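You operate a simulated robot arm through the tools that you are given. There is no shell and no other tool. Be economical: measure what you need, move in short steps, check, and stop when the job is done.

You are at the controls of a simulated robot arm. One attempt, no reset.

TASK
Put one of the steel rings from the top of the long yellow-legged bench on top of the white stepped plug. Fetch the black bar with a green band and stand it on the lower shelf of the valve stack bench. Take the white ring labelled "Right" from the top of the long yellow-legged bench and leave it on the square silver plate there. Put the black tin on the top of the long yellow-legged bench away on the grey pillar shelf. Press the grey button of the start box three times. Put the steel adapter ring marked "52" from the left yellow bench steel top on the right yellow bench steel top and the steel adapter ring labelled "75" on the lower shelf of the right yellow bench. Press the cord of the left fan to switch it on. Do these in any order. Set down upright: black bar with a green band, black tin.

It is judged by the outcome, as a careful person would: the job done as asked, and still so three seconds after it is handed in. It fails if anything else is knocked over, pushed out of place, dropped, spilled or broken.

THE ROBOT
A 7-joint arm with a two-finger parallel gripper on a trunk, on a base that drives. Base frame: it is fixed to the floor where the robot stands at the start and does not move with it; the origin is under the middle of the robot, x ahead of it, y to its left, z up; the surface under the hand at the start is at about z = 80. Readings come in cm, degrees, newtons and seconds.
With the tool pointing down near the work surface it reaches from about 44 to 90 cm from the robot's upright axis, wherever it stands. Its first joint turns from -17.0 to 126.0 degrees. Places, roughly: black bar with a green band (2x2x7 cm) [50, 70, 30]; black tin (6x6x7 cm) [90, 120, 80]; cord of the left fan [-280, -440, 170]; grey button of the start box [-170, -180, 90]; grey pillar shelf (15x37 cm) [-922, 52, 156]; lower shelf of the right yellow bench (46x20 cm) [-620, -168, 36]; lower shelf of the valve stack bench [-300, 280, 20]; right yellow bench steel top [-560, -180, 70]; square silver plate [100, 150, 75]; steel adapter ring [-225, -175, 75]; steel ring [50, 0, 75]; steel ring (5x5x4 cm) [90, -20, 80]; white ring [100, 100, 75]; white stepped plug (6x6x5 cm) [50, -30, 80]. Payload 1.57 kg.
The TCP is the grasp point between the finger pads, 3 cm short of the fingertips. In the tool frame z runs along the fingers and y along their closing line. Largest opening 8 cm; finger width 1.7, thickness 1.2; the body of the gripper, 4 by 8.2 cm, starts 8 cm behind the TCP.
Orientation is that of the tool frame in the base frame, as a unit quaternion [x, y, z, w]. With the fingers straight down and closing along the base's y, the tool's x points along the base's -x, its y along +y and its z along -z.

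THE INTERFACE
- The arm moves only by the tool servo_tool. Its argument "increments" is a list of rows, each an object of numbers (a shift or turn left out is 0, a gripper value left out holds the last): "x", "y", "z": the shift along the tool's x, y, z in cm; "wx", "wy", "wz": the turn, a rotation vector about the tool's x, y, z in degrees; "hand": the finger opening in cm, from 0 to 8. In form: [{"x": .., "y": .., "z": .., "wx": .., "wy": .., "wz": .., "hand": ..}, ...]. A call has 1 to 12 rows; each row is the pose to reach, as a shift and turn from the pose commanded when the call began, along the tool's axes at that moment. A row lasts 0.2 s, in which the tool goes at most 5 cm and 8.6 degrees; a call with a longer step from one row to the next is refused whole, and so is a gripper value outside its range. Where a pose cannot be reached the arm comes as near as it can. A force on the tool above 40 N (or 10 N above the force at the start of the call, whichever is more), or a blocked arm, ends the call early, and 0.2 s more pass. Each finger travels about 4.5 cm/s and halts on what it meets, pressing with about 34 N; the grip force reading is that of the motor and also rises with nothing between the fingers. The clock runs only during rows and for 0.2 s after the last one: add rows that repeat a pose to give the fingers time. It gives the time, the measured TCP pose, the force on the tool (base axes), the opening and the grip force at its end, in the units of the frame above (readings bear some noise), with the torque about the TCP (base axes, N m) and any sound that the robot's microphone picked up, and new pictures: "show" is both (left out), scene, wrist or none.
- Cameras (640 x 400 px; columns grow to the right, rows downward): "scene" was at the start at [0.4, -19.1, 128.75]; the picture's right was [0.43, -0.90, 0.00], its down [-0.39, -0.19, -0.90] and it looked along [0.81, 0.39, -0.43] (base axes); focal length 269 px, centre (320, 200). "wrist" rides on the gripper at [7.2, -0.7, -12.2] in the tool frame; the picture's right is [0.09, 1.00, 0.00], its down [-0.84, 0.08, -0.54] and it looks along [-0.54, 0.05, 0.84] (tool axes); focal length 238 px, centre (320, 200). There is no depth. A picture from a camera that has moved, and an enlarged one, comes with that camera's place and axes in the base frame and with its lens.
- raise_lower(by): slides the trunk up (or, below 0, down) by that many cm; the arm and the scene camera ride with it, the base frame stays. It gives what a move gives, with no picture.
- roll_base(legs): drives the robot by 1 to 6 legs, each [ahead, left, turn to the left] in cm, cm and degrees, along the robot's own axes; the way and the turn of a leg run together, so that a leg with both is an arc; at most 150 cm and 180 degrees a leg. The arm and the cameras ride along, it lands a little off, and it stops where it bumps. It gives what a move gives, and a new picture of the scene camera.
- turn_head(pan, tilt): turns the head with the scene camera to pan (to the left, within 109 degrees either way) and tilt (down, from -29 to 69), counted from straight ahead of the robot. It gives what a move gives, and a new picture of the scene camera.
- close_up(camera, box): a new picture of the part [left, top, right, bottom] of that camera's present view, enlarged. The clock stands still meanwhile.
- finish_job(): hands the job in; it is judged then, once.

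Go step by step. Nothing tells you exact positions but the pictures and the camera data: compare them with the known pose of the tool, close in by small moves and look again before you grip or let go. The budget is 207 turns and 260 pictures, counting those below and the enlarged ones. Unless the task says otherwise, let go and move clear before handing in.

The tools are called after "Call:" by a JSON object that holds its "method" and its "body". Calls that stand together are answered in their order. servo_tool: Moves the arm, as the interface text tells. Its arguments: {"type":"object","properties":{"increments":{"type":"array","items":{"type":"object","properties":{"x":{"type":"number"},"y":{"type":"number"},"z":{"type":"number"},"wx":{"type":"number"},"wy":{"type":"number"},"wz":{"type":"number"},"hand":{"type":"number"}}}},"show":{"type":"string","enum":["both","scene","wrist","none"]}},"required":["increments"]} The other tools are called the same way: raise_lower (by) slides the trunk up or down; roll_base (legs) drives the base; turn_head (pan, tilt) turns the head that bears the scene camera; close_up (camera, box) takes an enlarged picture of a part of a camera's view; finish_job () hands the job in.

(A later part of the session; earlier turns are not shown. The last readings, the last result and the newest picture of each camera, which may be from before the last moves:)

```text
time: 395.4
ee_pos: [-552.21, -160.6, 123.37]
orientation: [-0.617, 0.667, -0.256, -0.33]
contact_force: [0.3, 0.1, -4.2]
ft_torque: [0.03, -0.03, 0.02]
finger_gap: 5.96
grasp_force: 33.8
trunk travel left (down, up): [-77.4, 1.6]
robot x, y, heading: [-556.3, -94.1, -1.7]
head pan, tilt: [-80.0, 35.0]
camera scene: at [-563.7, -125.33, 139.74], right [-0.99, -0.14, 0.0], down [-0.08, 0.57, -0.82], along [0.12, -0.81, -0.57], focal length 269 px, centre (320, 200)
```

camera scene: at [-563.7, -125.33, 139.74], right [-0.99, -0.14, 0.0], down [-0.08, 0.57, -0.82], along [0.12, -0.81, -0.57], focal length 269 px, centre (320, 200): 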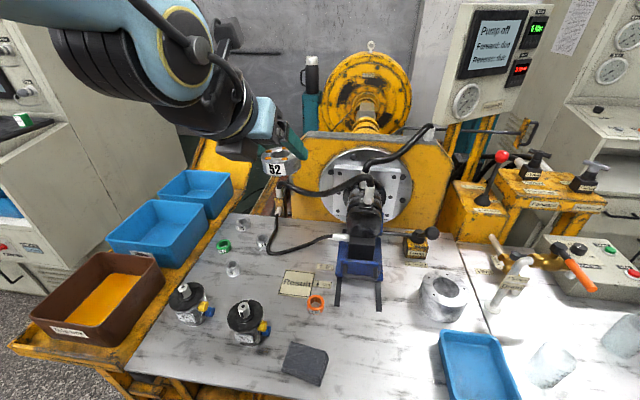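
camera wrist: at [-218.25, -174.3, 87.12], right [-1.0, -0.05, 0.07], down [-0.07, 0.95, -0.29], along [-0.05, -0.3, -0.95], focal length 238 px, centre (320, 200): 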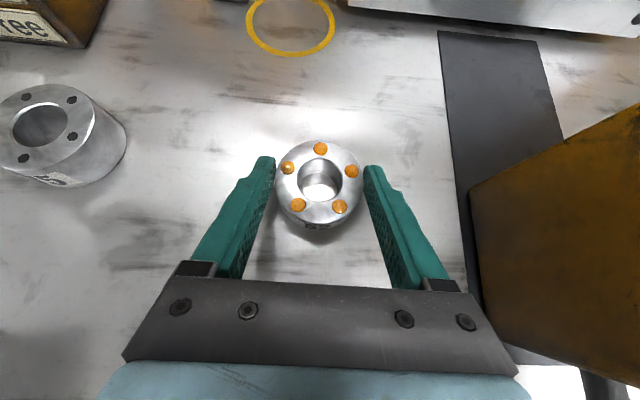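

Free spot on the steel top at about [-575, -164]. Backing 22 cm to line up.

Call:
{"method": "roll_base", "body": {"legs": [[-22, 0, 1.7]]}}

Call:
{"method": "servo_tool", "body": {"increments": [{"z": 3, "x": -2.5}, {"z": 6, "x": -5}, {"z": 9, "x": -7.5}, {"z": 12, "x": -10}, {"z": 14, "x": -13}, {"z": 16, "x": -16}], "show": "both"}}

```text
time: 397.0
ee_pos: [-572.43, -159.92, 123.34]
orientation: [-0.627, 0.658, -0.26, -0.326]
contact_force: [-0.6, 0.6, -2.8]
ft_torque: [0.02, 0.01, 0.03]
finger_gap: 5.94
grasp_force: 34.2
trunk travel left (down, up): [-77.4, 1.6]
robot x, y, heading: [-578.28, -93.25, -0.5]
head pan, tilt: [-80.0, 35.0]
camera scene: at [-584.85, -125.1, 139.74], right [-0.99, -0.17, 0.0], down [-0.1, 0.57, -0.82], along [0.14, -0.81, -0.57], focal length 269 px, centre (320, 200)
```

scene: 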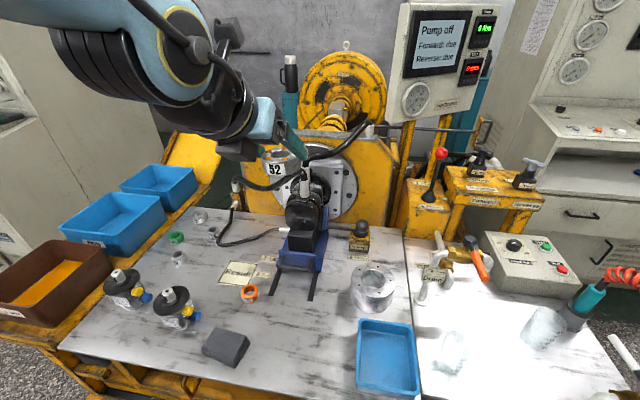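

```text
time: 398.4
ee_pos: [-574.11, -161.5, 100.83]
orientation: [-0.626, 0.658, -0.26, -0.328]
contact_force: [-0.3, -0.1, -3.5]
ft_torque: [0.05, 0.0, -0.04]
finger_gap: 5.95
grasp_force: 34.5
trunk travel left (down, up): [-77.4, 1.6]
robot x, y, heading: [-578.61, -93.35, -0.2]
head pan, tilt: [-80.0, 35.0]
camera scene: at [-584.84, -125.06, 139.76], right [-0.99, -0.17, 0.0], down [-0.1, 0.57, -0.82], along [0.14, -0.81, -0.57], focal length 269 px, centre (320, 200)
camera wrist: at [-572.19, -157.14, 114.29], right [-0.99, 0.02, 0.14], down [-0.02, 0.96, -0.28], along [-0.14, -0.28, -0.95], focal length 238 px, centre (320, 200)
```

scene: 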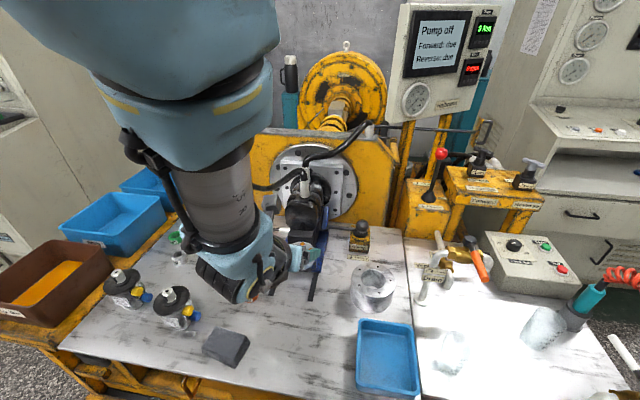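
wrist: 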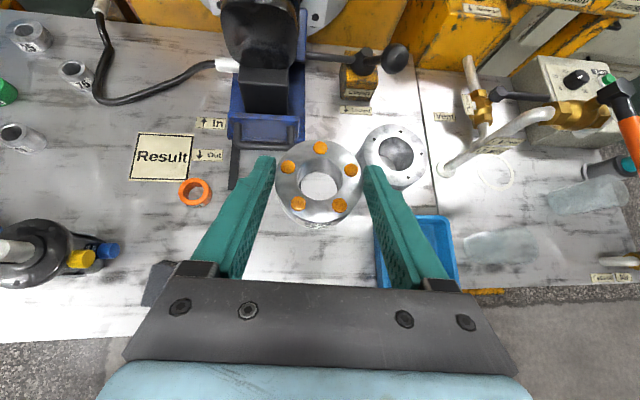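

Spot below is free. Correcting a 6° roll and descending.

Call:
{"method": "servo_tool", "body": {"increments": [{"x": -3, "y": -0.3, "z": 2.6, "wx": 1.5}, {"x": -6, "y": -0.6, "z": 5.2, "wx": 3}, {"x": -9, "y": -0.8, "z": 7.8, "wx": 4.5}, {"x": -12, "y": -1.1, "z": 10.4, "wx": 6.1}, {"x": -15, "y": -1.4, "z": 12.8, "wx": 6.1}, {"x": -17.5, "y": -1.6, "z": 15, "wx": 6.1}, {"x": -18.8, "y": -1.7, "z": 16.1, "wx": 6.1}, {"x": -18.8, "y": -1.7, "z": 16.1, "wx": 6.1}], "show": "wrist"}}

```text
time: 400.2
ee_pos: [-573.82, -161.28, 75.99]
orientation: [0.643, -0.643, 0.296, 0.292]
contact_force: [-0.1, 0.6, -3.4]
ft_torque: [0.07, -0.01, -0.03]
finger_gap: 5.91
grasp_force: 34.0
trunk travel left (down, up): [-77.4, 1.6]
robot x, y, heading: [-578.26, -93.24, -0.7]
head pan, tilt: [-80.0, 35.0]
camera wrist: at [-573.24, -156.78, 89.44], right [-1.0, -0.06, 0.07], down [-0.08, 0.96, -0.28], along [-0.05, -0.28, -0.96], focal length 238 px, centre (320, 200)
```

wrist: 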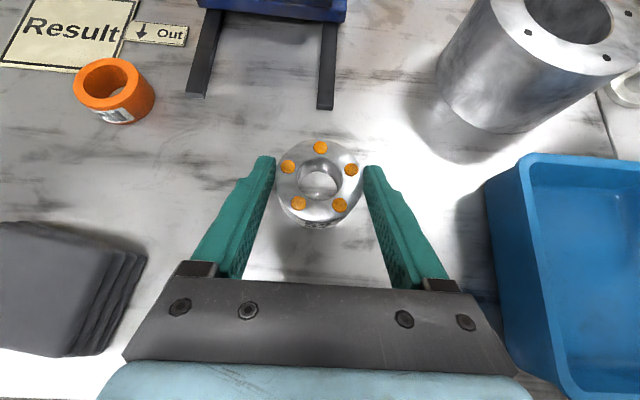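

Clear spot. Lowering in small trunk steps to contact.

Call:
{"method": "raise_lower", "body": {"by": -1.3}}

Call:
{"method": "raise_lower", "body": {"by": -0.5}}

Call:
{"method": "raise_lower", "body": {"by": -0.4}}

```text
time: 400.8
ee_pos: [-573.9, -161.3, 74.67]
orientation: [-0.642, 0.644, -0.295, -0.293]
contact_force: [-0.1, -0.2, -3.8]
ft_torque: [0.06, 0.04, 0.0]
finger_gap: 5.95
grasp_force: 34.4
trunk travel left (down, up): [-76.2, 2.9]
robot x, y, heading: [-578.42, -93.59, -0.5]
head pan, tilt: [-80.0, 35.0]
```

```text
time: 401.4
ee_pos: [-573.89, -161.27, 74.27]
orientation: [-0.643, 0.644, -0.294, -0.293]
contact_force: [-0.2, 0.5, -3.3]
ft_torque: [0.03, 0.03, 0.02]
finger_gap: 5.95
grasp_force: 34.0
trunk travel left (down, up): [-75.6, 3.4]
robot x, y, heading: [-578.22, -93.07, -0.6]
head pan, tilt: [-80.0, 35.0]
```

```text
time: 401.9
ee_pos: [-573.8, -161.21, 73.79]
orientation: [0.643, -0.643, 0.295, 0.292]
contact_force: [0.3, 0.1, -3.6]
ft_torque: [0.0, 0.01, -0.04]
finger_gap: 5.96
grasp_force: 34.3
trunk travel left (down, up): [-75.2, 3.8]
robot x, y, heading: [-578.52, -93.19, -0.4]
head pan, tilt: [-80.0, 35.0]
```

Call:
{"method": "raise_lower", "body": {"by": -0.3}}

Call:
{"method": "raise_lower", "body": {"by": -0.3}}

```text
time: 402.4
ee_pos: [-573.84, -161.42, 73.73]
orientation: [0.643, -0.643, 0.296, 0.294]
contact_force: [1.0, 5.3, 21.1]
ft_torque: [-0.73, 0.21, -0.04]
finger_gap: 5.97
grasp_force: 34.2
trunk travel left (down, up): [-75.0, 4.1]
robot x, y, heading: [-578.7, -93.17, -0.7]
head pan, tilt: [-80.0, 35.0]
```

```text
time: 402.9
ee_pos: [-573.84, -161.44, 73.4]
orientation: [-0.642, 0.643, -0.296, -0.295]
contact_force: [1.5, -0.7, 23.8]
ft_torque: [-0.66, 0.22, 0.0]
finger_gap: 5.94
grasp_force: 34.3
trunk travel left (down, up): [-74.6, 4.4]
robot x, y, heading: [-578.2, -93.32, -0.3]
head pan, tilt: [-80.0, 35.0]
```

Contact. Releasing and rising.

Call:
{"method": "servo_tool", "body": {"increments": [{"x": 0.1, "hand": 6.4}, {"x": 0.15, "hand": 7}, {"x": 0.15, "hand": 7.6}, {"x": 0.15, "hand": 7.6}, {"x": 2.5, "z": -2}, {"x": 5, "z": -4.5}, {"x": 8, "z": -7.5}, {"x": 11, "z": -10.5}], "show": "wrist"}}

```text
time: 404.8
ee_pos: [-574.0, -160.27, 88.42]
orientation: [-0.643, 0.644, -0.294, -0.292]
contact_force: [0.2, -1.3, -0.2]
ft_torque: [0.01, 0.03, 0.03]
finger_gap: 7.6
grasp_force: 0.0
trunk travel left (down, up): [-74.6, 4.4]
robot x, y, heading: [-578.5, -93.38, -0.5]
head pan, tilt: [-80.0, 35.0]
camera wrist: at [-573.41, -155.75, 101.95], right [-1.0, -0.06, 0.07], down [-0.08, 0.96, -0.28], along [-0.05, -0.28, -0.96], focal length 238 px, centre (320, 200)
```

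wrist: 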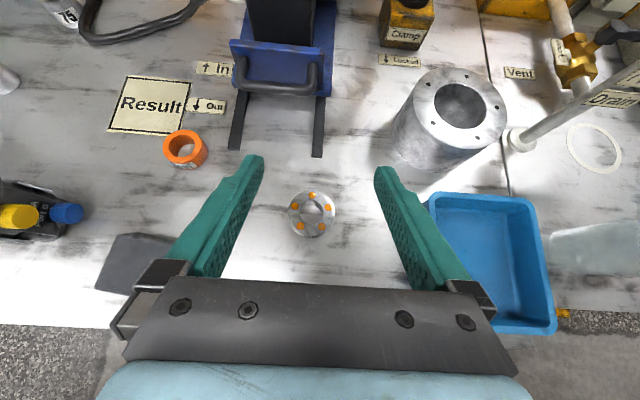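

Ring "52" placed. A look at the lower shelf for the "75" ring.

Call:
{"method": "turn_head", "body": {"pan": -109, "tilt": 52}}

```text
time: 405.7
ee_pos: [-573.99, -160.3, 88.58]
orientation: [-0.643, 0.643, -0.296, -0.293]
contact_force: [0.2, 0.7, 0.0]
ft_torque: [0.02, -0.01, 0.0]
finger_gap: 7.6
grasp_force: 0.1
trunk travel left (down, up): [-74.6, 4.4]
robot x, y, heading: [-578.73, -93.17, -0.3]
head pan, tilt: [-108.9, 52.0]
camera scene: at [-588.8, -123.5, 134.51], right [-0.94, 0.33, 0.0], down [0.26, 0.74, -0.62], along [-0.2, -0.58, -0.79], focal length 269 px, centre (320, 200)
```

scene: 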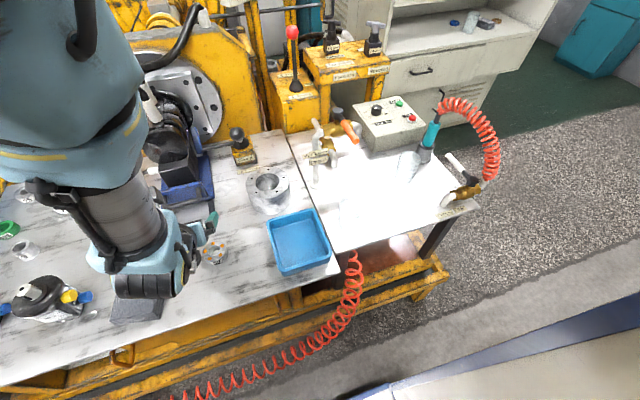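

Lower shelf spot ≈ [-626, -165, 36], reachable between the leg and the hose. Raising and driving back for ring "75".

Call:
{"method": "servo_tool", "body": {"increments": [{"x": 3.6, "z": -3}, {"x": 7.2, "z": -6}, {"x": 10.8, "z": -9}, {"x": 14.4, "z": -12}, {"x": 18, "z": -15}, {"x": 21.4, "z": -18}], "show": "none"}}

Call:
{"method": "roll_base", "body": {"legs": [[0, 0, 0.5], [150, 0, 0], [150, 0, 0], [72, -6, 0]]}}

Call:
{"method": "servo_tool", "body": {"increments": [{"z": 0}], "show": "wrist"}}

```text
time: 407.1
ee_pos: [-570.97, -162.69, 114.96]
orientation: [-0.641, 0.647, -0.284, -0.299]
contact_force: [-0.5, 0.1, 0.1]
ft_torque: [0.04, 0.01, 0.03]
finger_gap: 7.62
grasp_force: 0.2
out of reach, approached as far as the arm can: row 4, 5, 6
trunk travel left (down, up): [-74.6, 4.4]
robot x, y, heading: [-577.95, -93.46, -0.2]
head pan, tilt: [-108.9, 52.0]
```

```text
time: 425.4
ee_pos: [-200.85, -175.09, 115.03]
orientation: [-0.629, 0.658, -0.279, -0.305]
contact_force: [-0.6, -0.4, -0.1]
ft_torque: [0.02, 0.0, -0.01]
finger_gap: 7.64
grasp_force: 0.0
trunk travel left (down, up): [-74.6, 4.4]
robot x, y, heading: [-205.95, -105.57, -2.3]
head pan, tilt: [-108.9, 52.0]
camera scene: at [-217.44, -135.27, 134.51], right [-0.93, 0.36, 0.0], down [0.28, 0.73, -0.62], along [-0.22, -0.57, -0.79], focal length 269 px, centre (320, 200)
```

scene: 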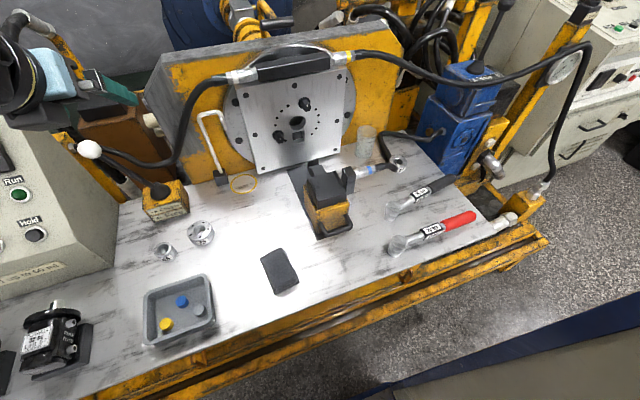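

```text
time: 425.8
ee_pos: [-200.85, -175.04, 114.9]
orientation: [-0.63, 0.657, -0.28, -0.305]
contact_force: [-0.1, -0.7, -0.4]
ft_torque: [0.03, -0.01, 0.02]
finger_gap: 7.59
grasp_force: 0.0
trunk travel left (down, up): [-74.6, 4.4]
robot x, y, heading: [-205.92, -105.47, -2.3]
head pan, tilt: [-108.9, 52.0]
camera wrist: at [-199.78, -170.64, 128.46], right [-1.0, -0.01, 0.09], down [-0.03, 0.96, -0.27], along [-0.08, -0.28, -0.96], focal length 238 px, centre (320, 200)
```

wrist: 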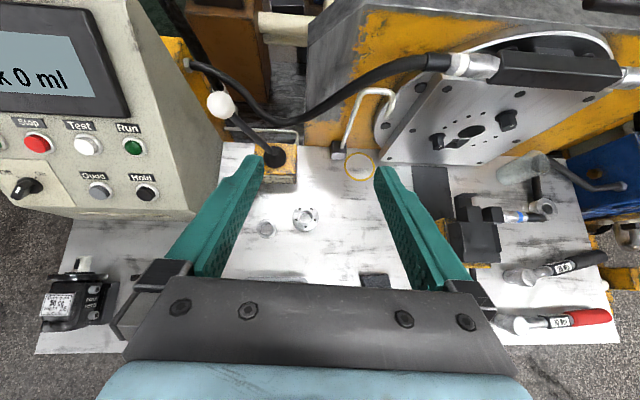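

Call:
{"method": "servo_tool", "body": {"increments": [{"x": -2.8, "z": 3.5, "hand": 8}, {"x": -5.6, "z": 7}, {"x": -8.4, "z": 10.5}, {"x": -11.2, "y": -0.2, "z": 14}, {"x": -14, "y": -0.3, "z": 17.5}, {"x": -16.8, "y": -0.4, "z": 21}, {"x": -19.6, "y": -0.4, "z": 24.5}, {"x": -22, "y": -0.4, "z": 27.9}, {"x": -22, "y": -0.4, "z": 27.9}], "show": "wrist"}}

```text
time: 427.8
ee_pos: [-201.41, -181.45, 79.92]
orientation: [-0.629, 0.658, -0.279, -0.306]
contact_force: [-0.4, 0.0, 0.0]
ft_torque: [-0.01, 0.0, 0.0]
finger_gap: 8.02
grasp_force: 0.0
trunk travel left (down, up): [-74.6, 4.4]
robot x, y, heading: [-205.73, -105.57, -2.3]
head pan, tilt: [-108.9, 52.0]
camera wrist: at [-200.38, -177.06, 93.45], right [-1.0, -0.01, 0.09], down [-0.03, 0.96, -0.27], along [-0.08, -0.28, -0.96], focal length 238 px, centre (320, 200)
```

wrist: 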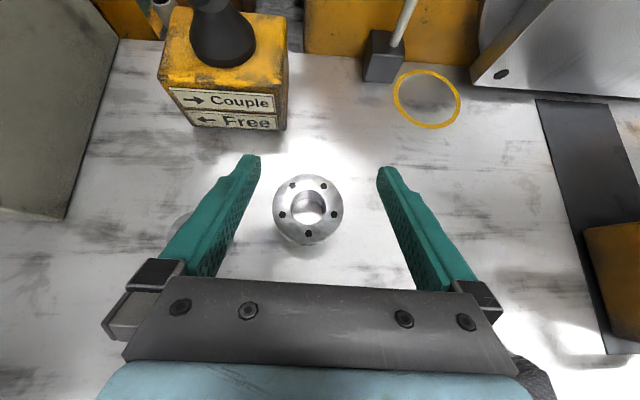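

Call:
{"method": "servo_tool", "body": {"increments": [{"x": -1.8, "y": -0.4, "z": 1.6}, {"x": -3.4, "y": -0.4, "z": 3.1}, {"x": -4.5, "y": -0.4, "z": 4.1}, {"x": -4.5, "y": -0.4, "z": 4.1}, {"x": -4.5, "y": -0.4, "z": 4.1, "hand": 7}, {"x": -4.5, "y": -0.4, "z": 4.1, "hand": 6}, {"x": -4.5, "y": -0.4, "z": 4.1, "hand": 5}, {"x": -4.5, "y": -0.4, "z": 4.1, "hand": 5}, {"x": -4.5, "y": -0.4, "z": 4.1, "hand": 5}], "show": "wrist"}}

```text
time: 429.8
ee_pos: [-201.15, -181.74, 74.02]
orientation: [-0.629, 0.658, -0.279, -0.306]
contact_force: [2.0, 0.0, 0.6]
ft_torque: [0.06, -0.2, 0.01]
finger_gap: 6.33
grasp_force: 34.4
trunk travel left (down, up): [-74.6, 4.4]
robot x, y, heading: [-205.82, -105.82, -2.3]
head pan, tilt: [-108.9, 52.0]
camera wrist: at [-200.09, -177.34, 87.46], right [-1.0, -0.01, 0.09], down [-0.03, 0.96, -0.27], along [-0.08, -0.27, -0.96], focal length 238 px, centre (320, 200)
```

wrist: 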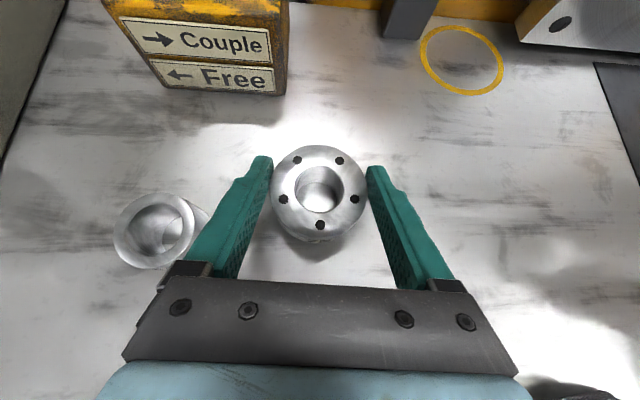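

Ring "75" gripped. Lift and drive to the right bench.

Call:
{"method": "servo_tool", "body": {"increments": [{"x": 3.5, "z": -3}, {"x": 7, "z": -6.2}, {"x": 10.5, "z": -9.3}, {"x": 14, "z": -12.4}, {"x": 17.5, "z": -15.5}, {"x": 21, "z": -18.6}, {"x": 24.5, "z": -21.7}, {"x": 28, "z": -24.8}, {"x": 31, "z": -27.6}], "show": "none"}}

Call:
{"method": "roll_base", "body": {"legs": [[0, 14, 2.4], [-150, 0, 0], [-150, 0, 0], [-115, 0, 0]]}}

```text
time: 431.8
ee_pos: [-200.57, -181.52, 115.57]
orientation: [-0.628, 0.659, -0.279, -0.306]
contact_force: [-0.3, 0.3, -5.8]
ft_torque: [0.04, -0.01, 0.0]
finger_gap: 6.33
grasp_force: 34.0
trunk travel left (down, up): [-74.6, 4.4]
robot x, y, heading: [-206.07, -105.09, -2.3]
head pan, tilt: [-108.9, 52.0]
```

```text
time: 438.9
ee_pos: [-330.08, -167.7, 115.4]
orientation: [-0.612, 0.674, -0.271, -0.311]
contact_force: [0.1, 0.2, -5.2]
ft_torque: [0.05, 0.01, 0.02]
finger_gap: 6.32
grasp_force: 34.2
trunk travel left (down, up): [-74.6, 4.4]
robot x, y, heading: [-331.46, -91.42, -5.5]
head pan, tilt: [-108.9, 52.0]
stopped in leg 2: the robot was blocked; the commanded pose is now the measured one
camera scene: at [-344.86, -120.56, 134.5], right [-0.91, 0.41, 0.0], down [0.33, 0.72, -0.62], along [-0.25, -0.56, -0.79], focal length 269 px, centre (320, 200)
```

scene: 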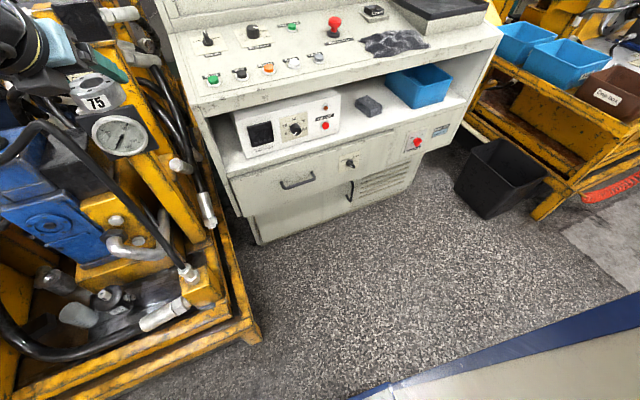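

Likely bumped the crate pallet at rear-left. Pull the arm in a bit, ease ahead, shift right, and realign.

Call:
{"method": "servo_tool", "body": {"increments": [{"x": -2, "z": -2.5}, {"x": -4, "z": -5}, {"x": -5.1, "z": -6.1}], "show": "none"}}

Call:
{"method": "roll_base", "body": {"legs": [[8, 0, 0], [0, -8, 5.5]]}}

Call:
{"method": "turn_head", "body": {"pan": -75, "tilt": 35}}

```text
time: 439.7
ee_pos: [-329.22, -159.85, 115.63]
orientation: [-0.611, 0.675, -0.269, -0.314]
contact_force: [0.1, 0.2, -5.3]
ft_torque: [0.01, -0.01, 0.02]
finger_gap: 6.33
grasp_force: 34.0
trunk travel left (down, up): [-74.6, 4.4]
robot x, y, heading: [-331.64, -91.15, -5.6]
head pan, tilt: [-108.9, 52.0]
```

```text
time: 441.4
ee_pos: [-315.12, -168.05, 115.48]
orientation: [-0.644, 0.644, -0.285, -0.3]
contact_force: [1.0, 0.5, -5.1]
ft_torque: [0.03, -0.03, -0.02]
finger_gap: 6.34
grasp_force: 34.0
trunk travel left (down, up): [-74.6, 4.4]
robot x, y, heading: [-324.07, -99.87, 0.2]
head pan, tilt: [-108.9, 52.0]
camera scene: at [-334.38, -130.45, 134.51], right [-0.95, 0.32, 0.0], down [0.25, 0.75, -0.62], along [-0.2, -0.58, -0.79], focal length 269 px, centre (320, 200)
```

scene: 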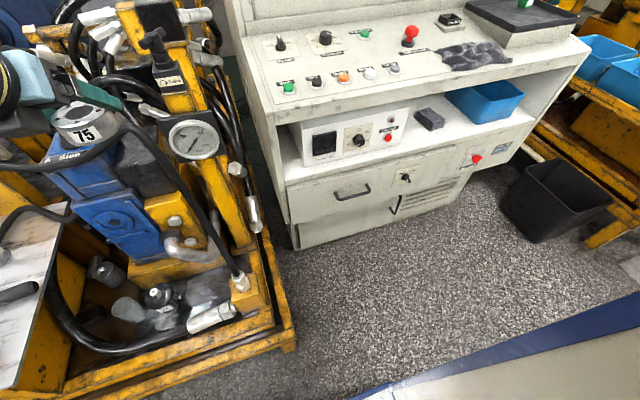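

```text
time: 442.4
ee_pos: [-315.07, -168.12, 115.52]
orientation: [0.644, -0.643, 0.285, 0.3]
contact_force: [-0.5, 0.2, -5.2]
ft_torque: [0.03, 0.02, 0.04]
finger_gap: 6.33
grasp_force: 34.7
trunk travel left (down, up): [-74.6, 4.4]
robot x, y, heading: [-323.81, -99.77, 0.1]
head pan, tilt: [-75.0, 35.0]
camera scene: at [-329.68, -131.86, 136.94], right [-0.97, -0.26, 0.0], down [-0.15, 0.55, -0.82], along [0.21, -0.79, -0.57], focal length 269 px, centre (320, 200)
```

scene: 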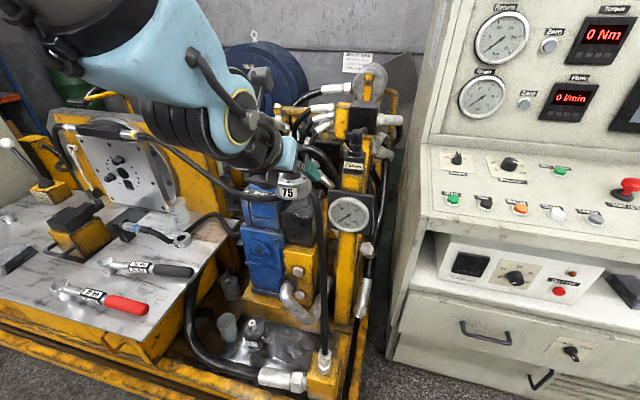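

Raising trunk a little and retracting the arm more for clearance, then backing along y≈−100.

Call:
{"method": "servo_tool", "body": {"increments": [{"x": -2, "z": -2.5}, {"x": -4, "z": -5}, {"x": -4.5, "z": -5.4}], "show": "none"}}

Call:
{"method": "raise_lower", "body": {"by": 4.3}}

Call:
{"method": "roll_base", "body": {"legs": [[-120, 0, 0], [-120, 0, 0]]}}

```text
time: 443.2
ee_pos: [-313.06, -162.53, 114.32]
orientation: [-0.642, 0.646, -0.28, -0.304]
contact_force: [0.1, -0.5, -5.6]
ft_torque: [0.01, -0.01, -0.01]
finger_gap: 6.33
grasp_force: 33.7
out of reach, approached as far as the arm can: row 1, 2, 3
trunk travel left (down, up): [-74.6, 4.4]
robot x, y, heading: [-323.76, -100.57, 0.0]
head pan, tilt: [-75.0, 35.0]
```

```text
time: 444.1
ee_pos: [-313.11, -162.7, 118.75]
orientation: [-0.642, 0.646, -0.28, -0.304]
contact_force: [0.2, 0.1, -5.2]
ft_torque: [0.03, 0.01, 0.0]
finger_gap: 6.34
grasp_force: 33.7
trunk travel left (down, up): [-79.0, 0.1]
robot x, y, heading: [-324.01, -100.16, -0.1]
head pan, tilt: [-75.0, 35.0]
```

```text
time: 455.9
ee_pos: [-555.36, -159.7, 118.73]
orientation: [-0.642, 0.646, -0.279, -0.304]
contact_force: [-0.4, 0.4, -5.2]
ft_torque: [0.03, 0.02, 0.01]
finger_gap: 6.35
grasp_force: 34.2
trunk travel left (down, up): [-79.0, 0.1]
robot x, y, heading: [-566.31, -96.97, -0.2]
head pan, tilt: [-75.0, 35.0]
camera scene: at [-571.86, -128.78, 141.24], right [-0.97, -0.26, 0.0], down [-0.15, 0.55, -0.82], along [0.21, -0.79, -0.57], focal length 269 px, centre (320, 200)
```

scene: 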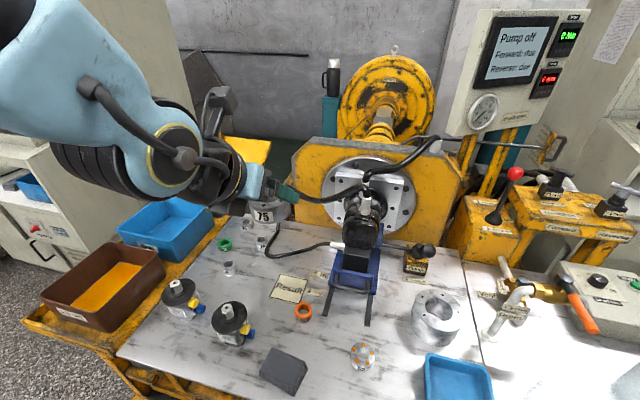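

Moving away from the bench edge, back to x≈−629, and lowering the arm outside the bench.

Call:
{"method": "roll_base", "body": {"legs": [[0, 22, 0.2], [-66, 0, 0]]}}

Call:
{"method": "raise_lower", "body": {"by": -40}}

Call:
{"method": "raise_lower", "body": {"by": -24}}

Call:
{"method": "servo_tool", "body": {"increments": [{"z": 0}], "show": "both"}}

```text
time: 460.9
ee_pos: [-621.39, -137.35, 118.55]
orientation: [-0.641, 0.647, -0.279, -0.304]
contact_force: [-0.4, 0.6, -3.9]
ft_torque: [0.03, 0.05, 0.02]
finger_gap: 6.33
grasp_force: 34.5
trunk travel left (down, up): [-79.0, 0.1]
robot x, y, heading: [-631.77, -74.96, -0.3]
head pan, tilt: [-75.0, 35.0]
camera scene: at [-637.73, -106.3, 141.24], right [-0.97, -0.25, 0.0], down [-0.14, 0.56, -0.82], along [0.21, -0.79, -0.57], focal length 269 px, centre (320, 200)
```

scene: 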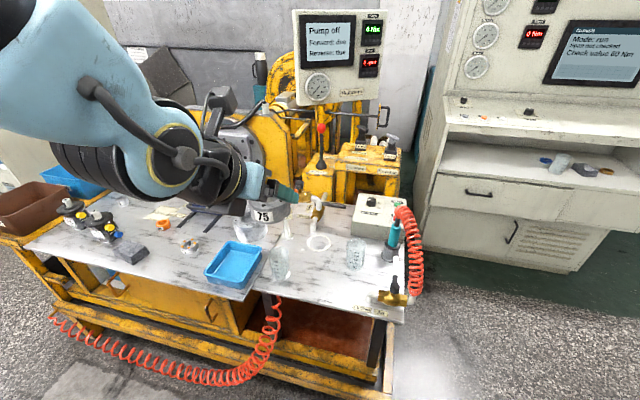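

```text
time: 464.7
ee_pos: [-621.29, -137.17, 78.68]
orientation: [-0.64, 0.648, -0.279, -0.305]
contact_force: [-0.2, 0.1, -5.7]
ft_torque: [0.0, -0.02, 0.03]
finger_gap: 6.33
grasp_force: 34.1
trunk travel left (down, up): [-38.9, 40.1]
robot x, y, heading: [-632.0, -74.46, -0.4]
head pan, tilt: [-75.0, 35.0]
```

```text
time: 467.2
ee_pos: [-621.39, -137.26, 54.69]
orientation: [-0.64, 0.648, -0.278, -0.305]
contact_force: [-0.9, -0.1, -5.5]
ft_torque: [0.07, 0.0, -0.05]
finger_gap: 6.32
grasp_force: 33.9
trunk travel left (down, up): [-14.9, 64.1]
robot x, y, heading: [-632.08, -74.83, -0.5]
head pan, tilt: [-75.0, 35.0]
```

```text
time: 467.6
ee_pos: [-621.37, -137.33, 54.65]
orientation: [-0.641, 0.648, -0.278, -0.304]
contact_force: [0.5, -0.3, -5.4]
ft_torque: [0.04, -0.02, 0.03]
finger_gap: 6.31
grasp_force: 34.1
trunk travel left (down, up): [-14.9, 64.1]
robot x, y, heading: [-631.78, -74.76, -0.5]
head pan, tilt: [-75.0, 35.0]
camera scene: at [-637.73, -106.29, 77.24], right [-0.97, -0.25, 0.0], down [-0.14, 0.56, -0.82], along [0.21, -0.79, -0.57], focal length 269 px, centre (320, 200)
camera wrist: at [-620.21, -132.83, 68.14], right [-0.99, -0.04, 0.1], down [-0.06, 0.96, -0.27], along [-0.08, -0.27, -0.96], focal length 238 px, centre (320, 200)
```

scene: 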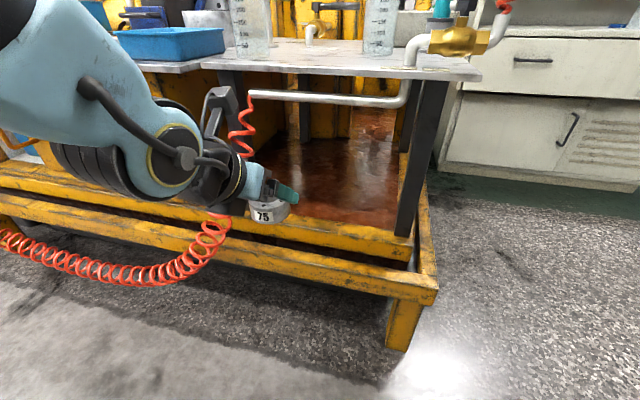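
wrist: 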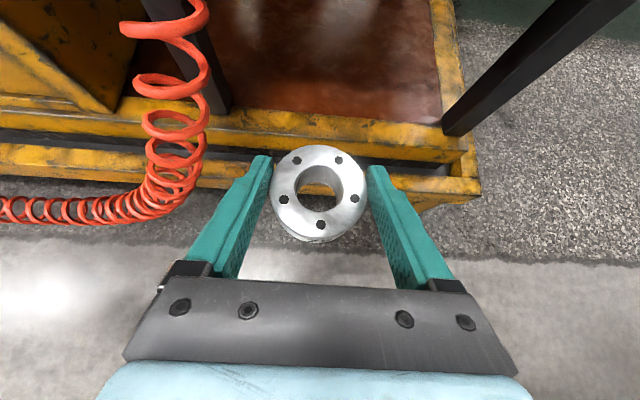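

The arm's elbow joint would hit the plate edge and hose on a straight approach. Turning the base ~35° left makes the tool enter diagonally with the forearm clear; doing that outside the bench.

Call:
{"method": "roll_base", "body": {"legs": [[-38, 0, 0], [0, -10, 0], [0, 0, 35.5]]}}

Call:
{"method": "servo_tool", "body": {"increments": [{"z": 0}], "show": "wrist"}}

```text
time: 472.5
ee_pos: [-625.24, -129.24, 54.64]
orientation: [0.807, -0.422, 0.358, 0.206]
contact_force: [0.0, -0.7, -4.4]
ft_torque: [0.02, 0.03, 0.01]
finger_gap: 6.35
grasp_force: 34.2
trunk travel left (down, up): [-14.9, 64.1]
robot x, y, heading: [-669.9, -84.39, 35.0]
head pan, tilt: [-75.0, 35.0]
camera scene: at [-656.54, -113.65, 77.24], right [-0.64, -0.77, 0.0], down [-0.44, 0.37, -0.82], along [0.63, -0.53, -0.57], focal length 269 px, centre (320, 200)
```

scene: 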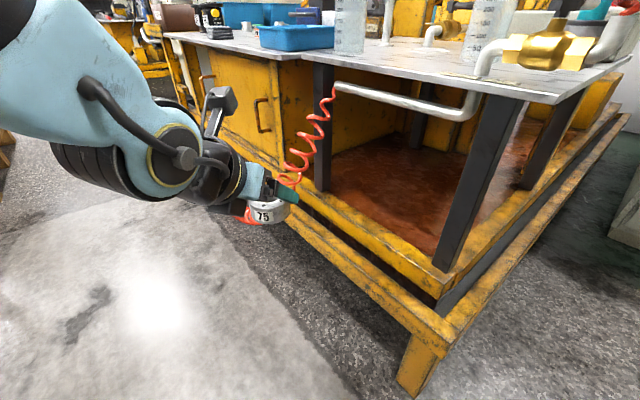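

```text
time: 472.9
ee_pos: [-625.21, -129.17, 54.67]
orientation: [0.808, -0.421, 0.358, 0.203]
contact_force: [0.4, 0.2, -5.4]
ft_torque: [0.02, 0.05, 0.0]
finger_gap: 6.3
grasp_force: 33.9
trunk travel left (down, up): [-14.9, 64.1]
robot x, y, heading: [-670.32, -84.48, 35.2]
head pan, tilt: [-75.0, 35.0]
camera wrist: at [-626.85, -124.97, 68.1], right [-0.79, -0.61, 0.1], down [-0.61, 0.75, -0.27], along [0.09, -0.27, -0.96], focal length 238 px, centre (320, 200)
```

wrist: 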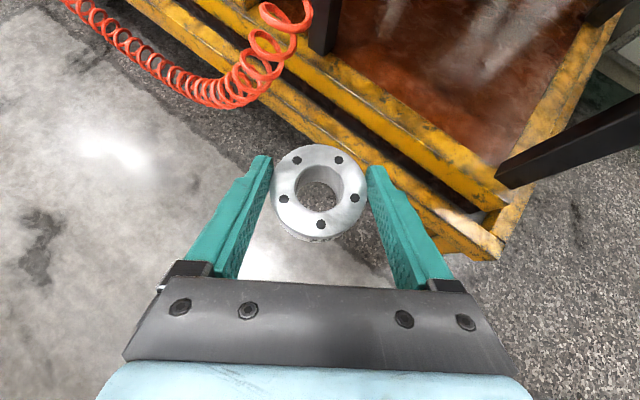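

Good diagonal view of the deck. Lower 8 cm and advance 20 cm in −y, then check.

Call:
{"method": "raise_lower", "body": {"by": -8}}

Call:
{"method": "roll_base", "body": {"legs": [[-11.5, -16.4, 0]]}}

Call:
{"method": "servo_tool", "body": {"increments": [{"z": 0}], "show": "wrist"}}

```text
time: 474.1
ee_pos: [-625.09, -129.29, 46.64]
orientation: [0.807, -0.421, 0.359, 0.205]
contact_force: [0.4, 0.5, -5.6]
ft_torque: [0.03, 0.02, -0.01]
finger_gap: 6.33
grasp_force: 34.1
trunk travel left (down, up): [-6.9, 72.0]
robot x, y, heading: [-670.08, -84.17, 35.0]
head pan, tilt: [-75.0, 35.0]
```

```text
time: 475.6
ee_pos: [-624.9, -148.99, 46.67]
orientation: [0.809, -0.419, 0.359, 0.203]
contact_force: [0.4, -0.4, -5.9]
ft_torque: [-0.02, 0.01, 0.0]
finger_gap: 6.32
grasp_force: 33.6
trunk travel left (down, up): [-6.9, 72.0]
robot x, y, heading: [-669.83, -104.84, 35.1]
head pan, tilt: [-75.0, 35.0]
camera scene: at [-656.4, -133.62, 69.24], right [-0.64, -0.77, 0.0], down [-0.44, 0.37, -0.82], along [0.63, -0.52, -0.57], focal length 269 px, centre (320, 200)
```

scene: 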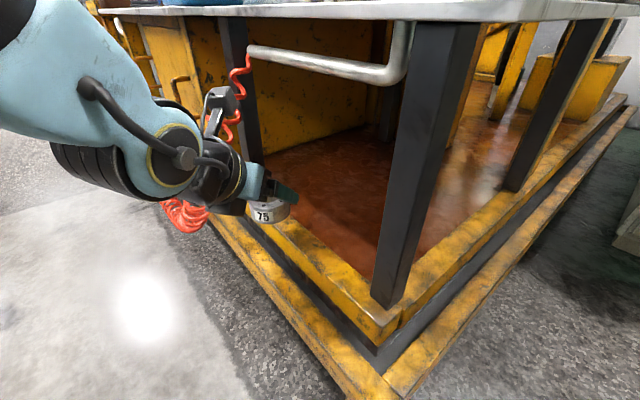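

```text
time: 476.1
ee_pos: [-625.07, -149.11, 46.72]
orientation: [0.809, -0.419, 0.359, 0.203]
contact_force: [-0.4, -0.2, -5.1]
ft_torque: [0.03, 0.0, 0.01]
finger_gap: 6.31
grasp_force: 33.8
trunk travel left (down, up): [-6.9, 72.0]
robot x, y, heading: [-669.68, -104.42, 35.3]
head pan, tilt: [-75.0, 35.0]
camera wrist: at [-626.66, -144.83, 60.09], right [-0.78, -0.61, 0.1], down [-0.61, 0.74, -0.27], along [0.09, -0.27, -0.96], focal length 238 px, centre (320, 200)
```

wrist: 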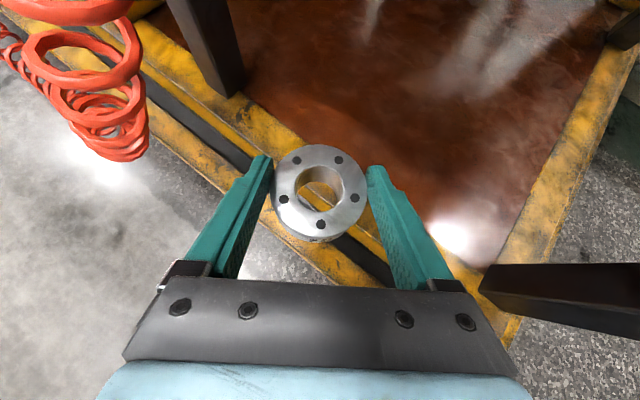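

Call:
{"method": "roll_base", "body": {"legs": [[-7.8, -11.2, 0]]}}

Call:
{"method": "servo_tool", "body": {"increments": [{"z": 0}], "show": "wrist"}}

```text
time: 477.4
ee_pos: [-624.84, -162.88, 46.62]
orientation: [0.809, -0.42, 0.359, 0.203]
contact_force: [-0.7, -0.7, -5.2]
ft_torque: [0.01, 0.0, -0.01]
finger_gap: 6.35
grasp_force: 34.0
trunk travel left (down, up): [-6.9, 72.0]
robot x, y, heading: [-669.92, -118.28, 35.1]
head pan, tilt: [-75.0, 35.0]
camera scene: at [-656.29, -147.38, 69.24], right [-0.64, -0.77, 0.0], down [-0.44, 0.37, -0.82], along [0.63, -0.52, -0.57], focal length 269 px, centre (320, 200)
```

scene: 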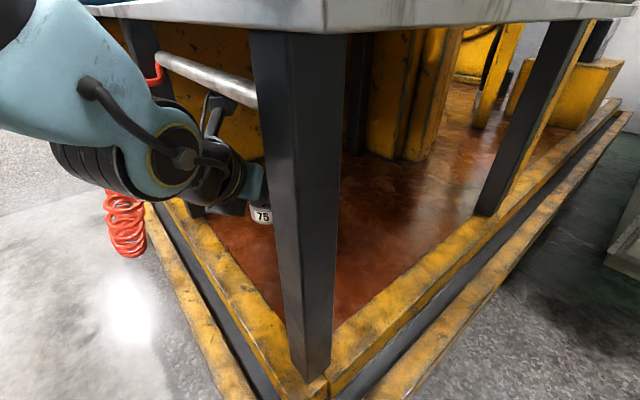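

```text
time: 477.8
ee_pos: [-624.99, -162.83, 46.6]
orientation: [0.809, -0.421, 0.357, 0.203]
contact_force: [-0.4, -0.4, -5.7]
ft_torque: [0.06, -0.01, -0.01]
finger_gap: 6.34
grasp_force: 34.4
trunk travel left (down, up): [-6.9, 72.0]
robot x, y, heading: [-670.01, -118.27, 35.5]
head pan, tilt: [-75.0, 35.0]
camera wrist: at [-626.56, -158.62, 60.09], right [-0.79, -0.61, 0.1], down [-0.61, 0.74, -0.27], along [0.09, -0.27, -0.96], focal length 238 px, centre (320, 200)
```

wrist: 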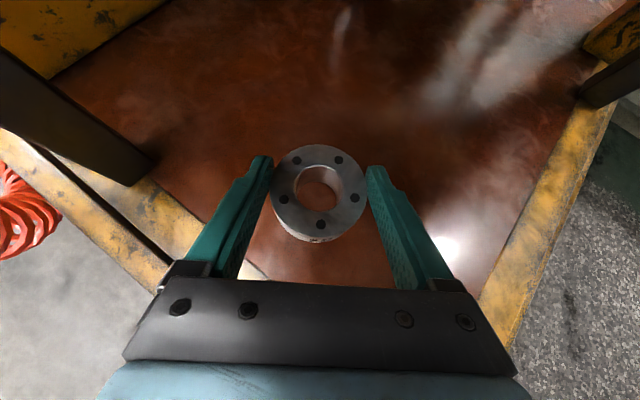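

Call:
{"method": "raise_lower", "body": {"by": -5}}

Call:
{"method": "raise_lower", "body": {"by": -0.6}}

Call:
{"method": "raise_lower", "body": {"by": -0.5}}

```text
time: 478.7
ee_pos: [-624.84, -162.87, 41.66]
orientation: [0.809, -0.42, 0.359, 0.203]
contact_force: [0.6, 0.0, -4.3]
ft_torque: [0.02, 0.03, -0.03]
finger_gap: 6.32
grasp_force: 34.1
trunk travel left (down, up): [-1.9, 77.1]
robot x, y, heading: [-669.93, -118.32, 35.4]
head pan, tilt: [-75.0, 35.0]
```

```text
time: 479.2
ee_pos: [-624.87, -162.91, 41.11]
orientation: [0.809, -0.419, 0.358, 0.203]
contact_force: [0.2, 0.2, -4.1]
ft_torque: [0.02, 0.01, -0.03]
finger_gap: 6.29
grasp_force: 33.5
trunk travel left (down, up): [-1.3, 77.7]
robot x, y, heading: [-670.0, -118.07, 35.4]
head pan, tilt: [-75.0, 35.0]
```

```text
time: 479.8
ee_pos: [-624.96, -162.81, 40.51]
orientation: [0.809, -0.42, 0.358, 0.204]
contact_force: [0.0, 1.0, -5.0]
ft_torque: [0.02, 0.03, 0.01]
finger_gap: 6.33
grasp_force: 34.3
trunk travel left (down, up): [-0.8, 78.2]
robot x, y, heading: [-669.93, -118.11, 35.4]
head pan, tilt: [-75.0, 35.0]
```

Call:
{"method": "servo_tool", "body": {"increments": [{"x": -0.2, "z": 0.17}, {"x": -0.38, "z": 0.32}, {"x": -0.38, "z": 0.32}], "show": "none"}}

Call:
{"method": "servo_tool", "body": {"increments": [{"x": -0.15, "z": 0.13}, {"x": -0.3, "z": 0.26}, {"x": -0.3, "z": 0.26}], "show": "none"}}

```text
time: 480.6
ee_pos: [-624.94, -162.91, 40.07]
orientation: [0.809, -0.42, 0.357, 0.203]
contact_force: [0.3, 0.1, -5.1]
ft_torque: [0.02, -0.02, -0.01]
finger_gap: 6.35
grasp_force: 34.2
trunk travel left (down, up): [-0.8, 78.2]
robot x, y, heading: [-669.91, -118.23, 35.4]
head pan, tilt: [-75.0, 35.0]
```

```text
time: 481.4
ee_pos: [-624.91, -162.84, 39.6]
orientation: [0.808, -0.42, 0.359, 0.205]
contact_force: [0.0, -0.9, -3.3]
ft_torque: [0.03, -0.08, 0.02]
finger_gap: 6.33
grasp_force: 33.9
trunk travel left (down, up): [-0.8, 78.2]
robot x, y, heading: [-669.87, -118.52, 35.3]
head pan, tilt: [-75.0, 35.0]
```

Call:
{"method": "servo_tool", "body": {"increments": [{"x": -0.15, "z": 0.13}, {"x": -0.3, "z": 0.26}, {"x": -0.3, "z": 0.26}], "show": "none"}}

Call:
{"method": "servo_tool", "body": {"increments": [{"z": 0}], "show": "wrist"}}

```text
time: 482.2
ee_pos: [-624.88, -162.95, 39.53]
orientation: [0.807, -0.42, 0.361, 0.206]
contact_force: [3.3, -7.2, 21.2]
ft_torque: [0.34, 0.0, -0.12]
finger_gap: 6.28
grasp_force: 34.9
trunk travel left (down, up): [-0.8, 78.2]
robot x, y, heading: [-669.83, -118.36, 35.2]
head pan, tilt: [-75.0, 35.0]
```

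```text
time: 482.6
ee_pos: [-625.01, -162.92, 39.47]
orientation: [0.807, -0.42, 0.361, 0.206]
contact_force: [4.1, -9.2, 24.6]
ft_torque: [-0.18, -0.23, -0.08]
finger_gap: 6.33
grasp_force: 33.5
trunk travel left (down, up): [-0.8, 78.2]
robot x, y, heading: [-670.13, -118.02, 35.4]
head pan, tilt: [-75.0, 35.0]
camera wrist: at [-626.6, -158.66, 52.89], right [-0.79, -0.61, 0.1], down [-0.61, 0.74, -0.27], along [0.09, -0.28, -0.96], focal length 238 px, centre (320, 200)
```

wrist: 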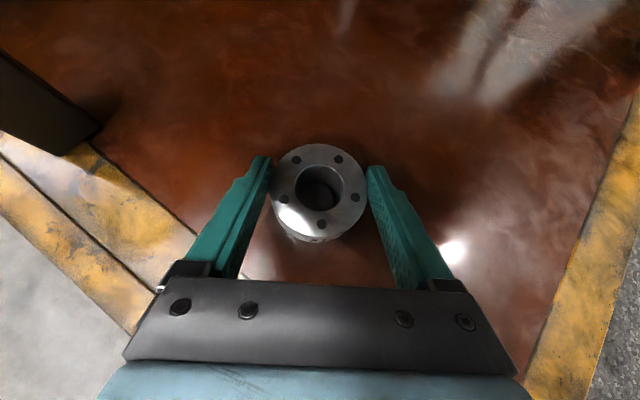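

On the deck. Releasing and rising straight up, then backing out.

Call:
{"method": "servo_tool", "body": {"increments": [{"x": 0.2, "z": -0.17, "hand": 6.8}, {"x": 0.25, "z": -0.2, "hand": 7.4}, {"x": 0.25, "z": -0.2, "hand": 7.9}, {"x": 0.25, "z": -0.2, "hand": 7.9}, {"x": 2.3, "z": -2}, {"x": 4.2, "z": -3.6}, {"x": 5.3, "z": -4.5}], "show": "none"}}

Call:
{"method": "roll_base", "body": {"legs": [[11.5, 16.4, 0], [9.8, 14, 0]]}}

```text
time: 484.2
ee_pos: [-623.42, -162.87, 45.8]
orientation: [0.808, -0.422, 0.356, 0.207]
contact_force: [-0.3, -0.3, 0.0]
ft_torque: [0.03, 0.01, 0.01]
finger_gap: 7.88
grasp_force: 0.0
out of reach, approached as far as the arm can: row 5, 6, 7
trunk travel left (down, up): [-0.8, 78.2]
robot x, y, heading: [-670.2, -118.2, 35.2]
head pan, tilt: [-75.0, 35.0]
```

```text
time: 486.9
ee_pos: [-623.5, -125.35, 45.73]
orientation: [0.808, -0.421, 0.356, 0.207]
contact_force: [-0.1, -0.2, 0.6]
ft_torque: [-0.01, -0.02, -0.02]
finger_gap: 7.89
grasp_force: 0.0
trunk travel left (down, up): [-0.8, 78.2]
robot x, y, heading: [-670.38, -80.65, 35.5]
head pan, tilt: [-75.0, 35.0]
camera scene: at [-656.55, -109.78, 63.15], right [-0.64, -0.77, 0.0], down [-0.44, 0.37, -0.82], along [0.63, -0.52, -0.57], focal length 269 px, centre (320, 200)
```

scene: 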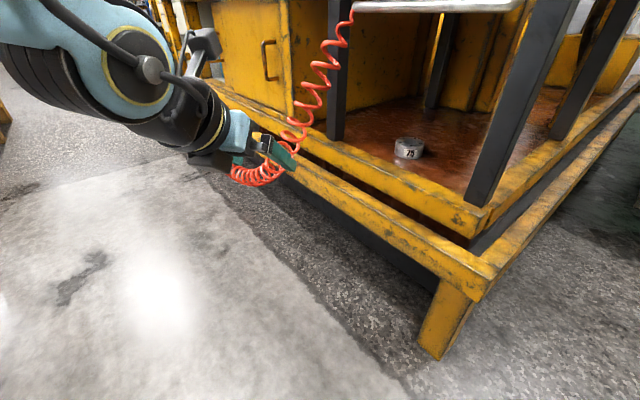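

Ring "75" is on the lower shelf. Now the fan cord: raise the trunk, unroll the gripper, then drive east.

Call:
{"method": "raise_lower", "body": {"by": 40}}

Call:
{"method": "raise_lower", "body": {"by": 38}}

Call:
{"method": "servo_tool", "body": {"increments": [{"wz": -8, "hand": 4}, {"wz": -16, "hand": 0}, {"wz": -24}, {"wz": -32}, {"wz": -40}, {"wz": -48}, {"wz": -56}, {"wz": -64}, {"wz": -72}, {"wz": -80}, {"wz": -88}, {"wz": -96}], "show": "none"}}

Call:
{"method": "servo_tool", "body": {"increments": [{"wz": -8}, {"wz": -16}, {"wz": -24}, {"wz": -32}, {"wz": -40}, {"wz": -48}, {"wz": -56}, {"wz": -64}, {"wz": -72}, {"wz": -80}, {"wz": -84}, {"wz": -84}], "show": "none"}}

```text
time: 490.7
ee_pos: [-623.51, -125.32, 85.64]
orientation: [0.808, -0.421, 0.357, 0.208]
contact_force: [-0.5, -0.9, 0.1]
ft_torque: [0.03, 0.02, 0.0]
finger_gap: 7.9
grasp_force: 0.1
trunk travel left (down, up): [-40.8, 38.2]
robot x, y, heading: [-670.0, -80.74, 35.3]
head pan, tilt: [-75.0, 35.0]
```

```text
time: 494.4
ee_pos: [-623.6, -125.39, 123.75]
orientation: [0.808, -0.42, 0.356, 0.207]
contact_force: [0.3, 0.4, 0.1]
ft_torque: [-0.01, 0.03, 0.0]
finger_gap: 7.92
grasp_force: 0.0
trunk travel left (down, up): [-78.8, 0.2]
robot x, y, heading: [-670.24, -80.59, 35.4]
head pan, tilt: [-75.0, 35.0]
```

```text
time: 497.0
ee_pos: [-623.56, -125.15, 123.79]
orientation: [0.853, 0.32, 0.083, 0.404]
contact_force: [-0.6, -0.4, 1.1]
ft_torque: [0.02, 0.02, 0.03]
finger_gap: 0.0
grasp_force: 20.8
trunk travel left (down, up): [-78.8, 0.2]
robot x, y, heading: [-670.56, -80.83, 35.5]
head pan, tilt: [-75.0, 35.0]
```

```text
time: 499.6
ee_pos: [-623.55, -125.3, 123.94]
orientation: [0.419, 0.809, -0.206, 0.357]
contact_force: [-0.2, -0.9, 0.4]
ft_torque: [0.01, 0.01, -0.01]
finger_gap: 0.0
grasp_force: 21.2
trunk travel left (down, up): [-78.8, 0.2]
robot x, y, heading: [-670.34, -80.67, 35.4]
head pan, tilt: [-75.0, 35.0]
```

Call:
{"method": "roll_base", "body": {"legs": [[0, 0, -35.4], [0, -19, 0], [150, 0, 0], [150, 0, 0], [150, 0, 0]]}}

```text
time: 523.8
ee_pos: [-211.72, -169.76, 123.8]
orientation: [0.656, 0.633, -0.309, 0.272]
contact_force: [-0.4, 0.3, -0.3]
ft_torque: [0.02, -0.02, 0.01]
finger_gap: 0.01
grasp_force: 21.2
trunk travel left (down, up): [-78.8, 0.2]
robot x, y, heading: [-221.76, -106.35, -1.8]
head pan, tilt: [-75.0, 35.0]
camera scene: at [-228.59, -137.43, 141.15], right [-0.97, -0.23, 0.0], down [-0.13, 0.56, -0.82], along [0.19, -0.8, -0.57], focal length 269 px, centre (320, 200)
```

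scene: 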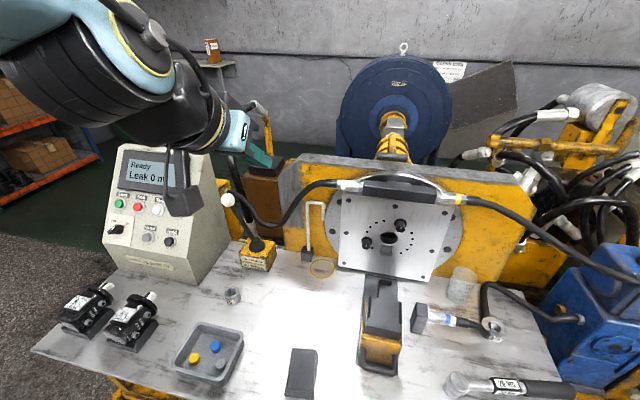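

Call:
{"method": "roll_base", "body": {"legs": [[0, 8, 1.8], [150, 0, 0]]}}

Call:
{"method": "turn_head", "body": {"pan": -109, "tilt": 5}}

```text
time: 531.8
ee_pos: [-62.45, -161.92, 123.75]
orientation: [0.648, 0.64, -0.307, 0.276]
contact_force: [0.3, 0.7, 0.5]
ft_torque: [-0.01, 0.01, -0.02]
finger_gap: 0.01
grasp_force: 20.9
trunk travel left (down, up): [-78.8, 0.2]
robot x, y, heading: [-74.13, -98.22, -0.4]
head pan, tilt: [-75.0, 35.0]
camera scene: at [-80.12, -130.0, 141.15], right [-0.97, -0.25, 0.0], down [-0.15, 0.55, -0.82], along [0.21, -0.79, -0.57], focal length 269 px, centre (320, 200)
```

scene: 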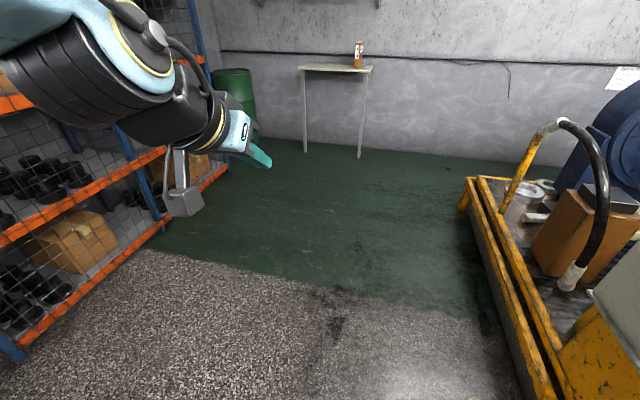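

```text
time: 532.8
ee_pos: [-62.42, -161.89, 123.79]
orientation: [0.649, 0.639, -0.307, 0.276]
contact_force: [0.4, 0.8, -0.4]
ft_torque: [0.04, 0.02, 0.0]
finger_gap: 0.0
grasp_force: 21.5
trunk travel left (down, up): [-78.8, 0.2]
robot x, y, heading: [-74.36, -98.55, -0.5]
head pan, tilt: [-108.9, 5.0]
camera scene: at [-85.36, -130.16, 145.96], right [-0.94, 0.33, 0.0], down [0.03, 0.08, -1.0], along [-0.33, -0.94, -0.09], focal length 269 px, centre (320, 200)
```

scene: 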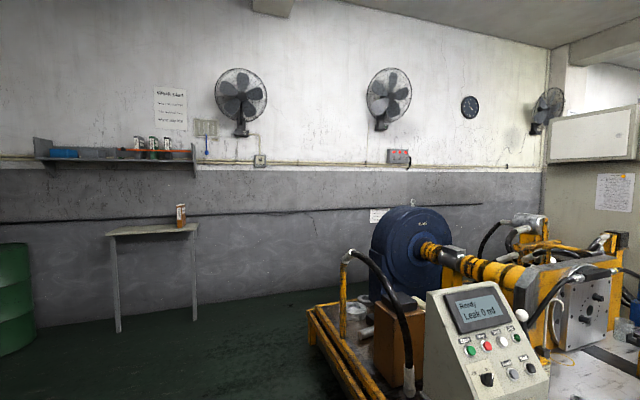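

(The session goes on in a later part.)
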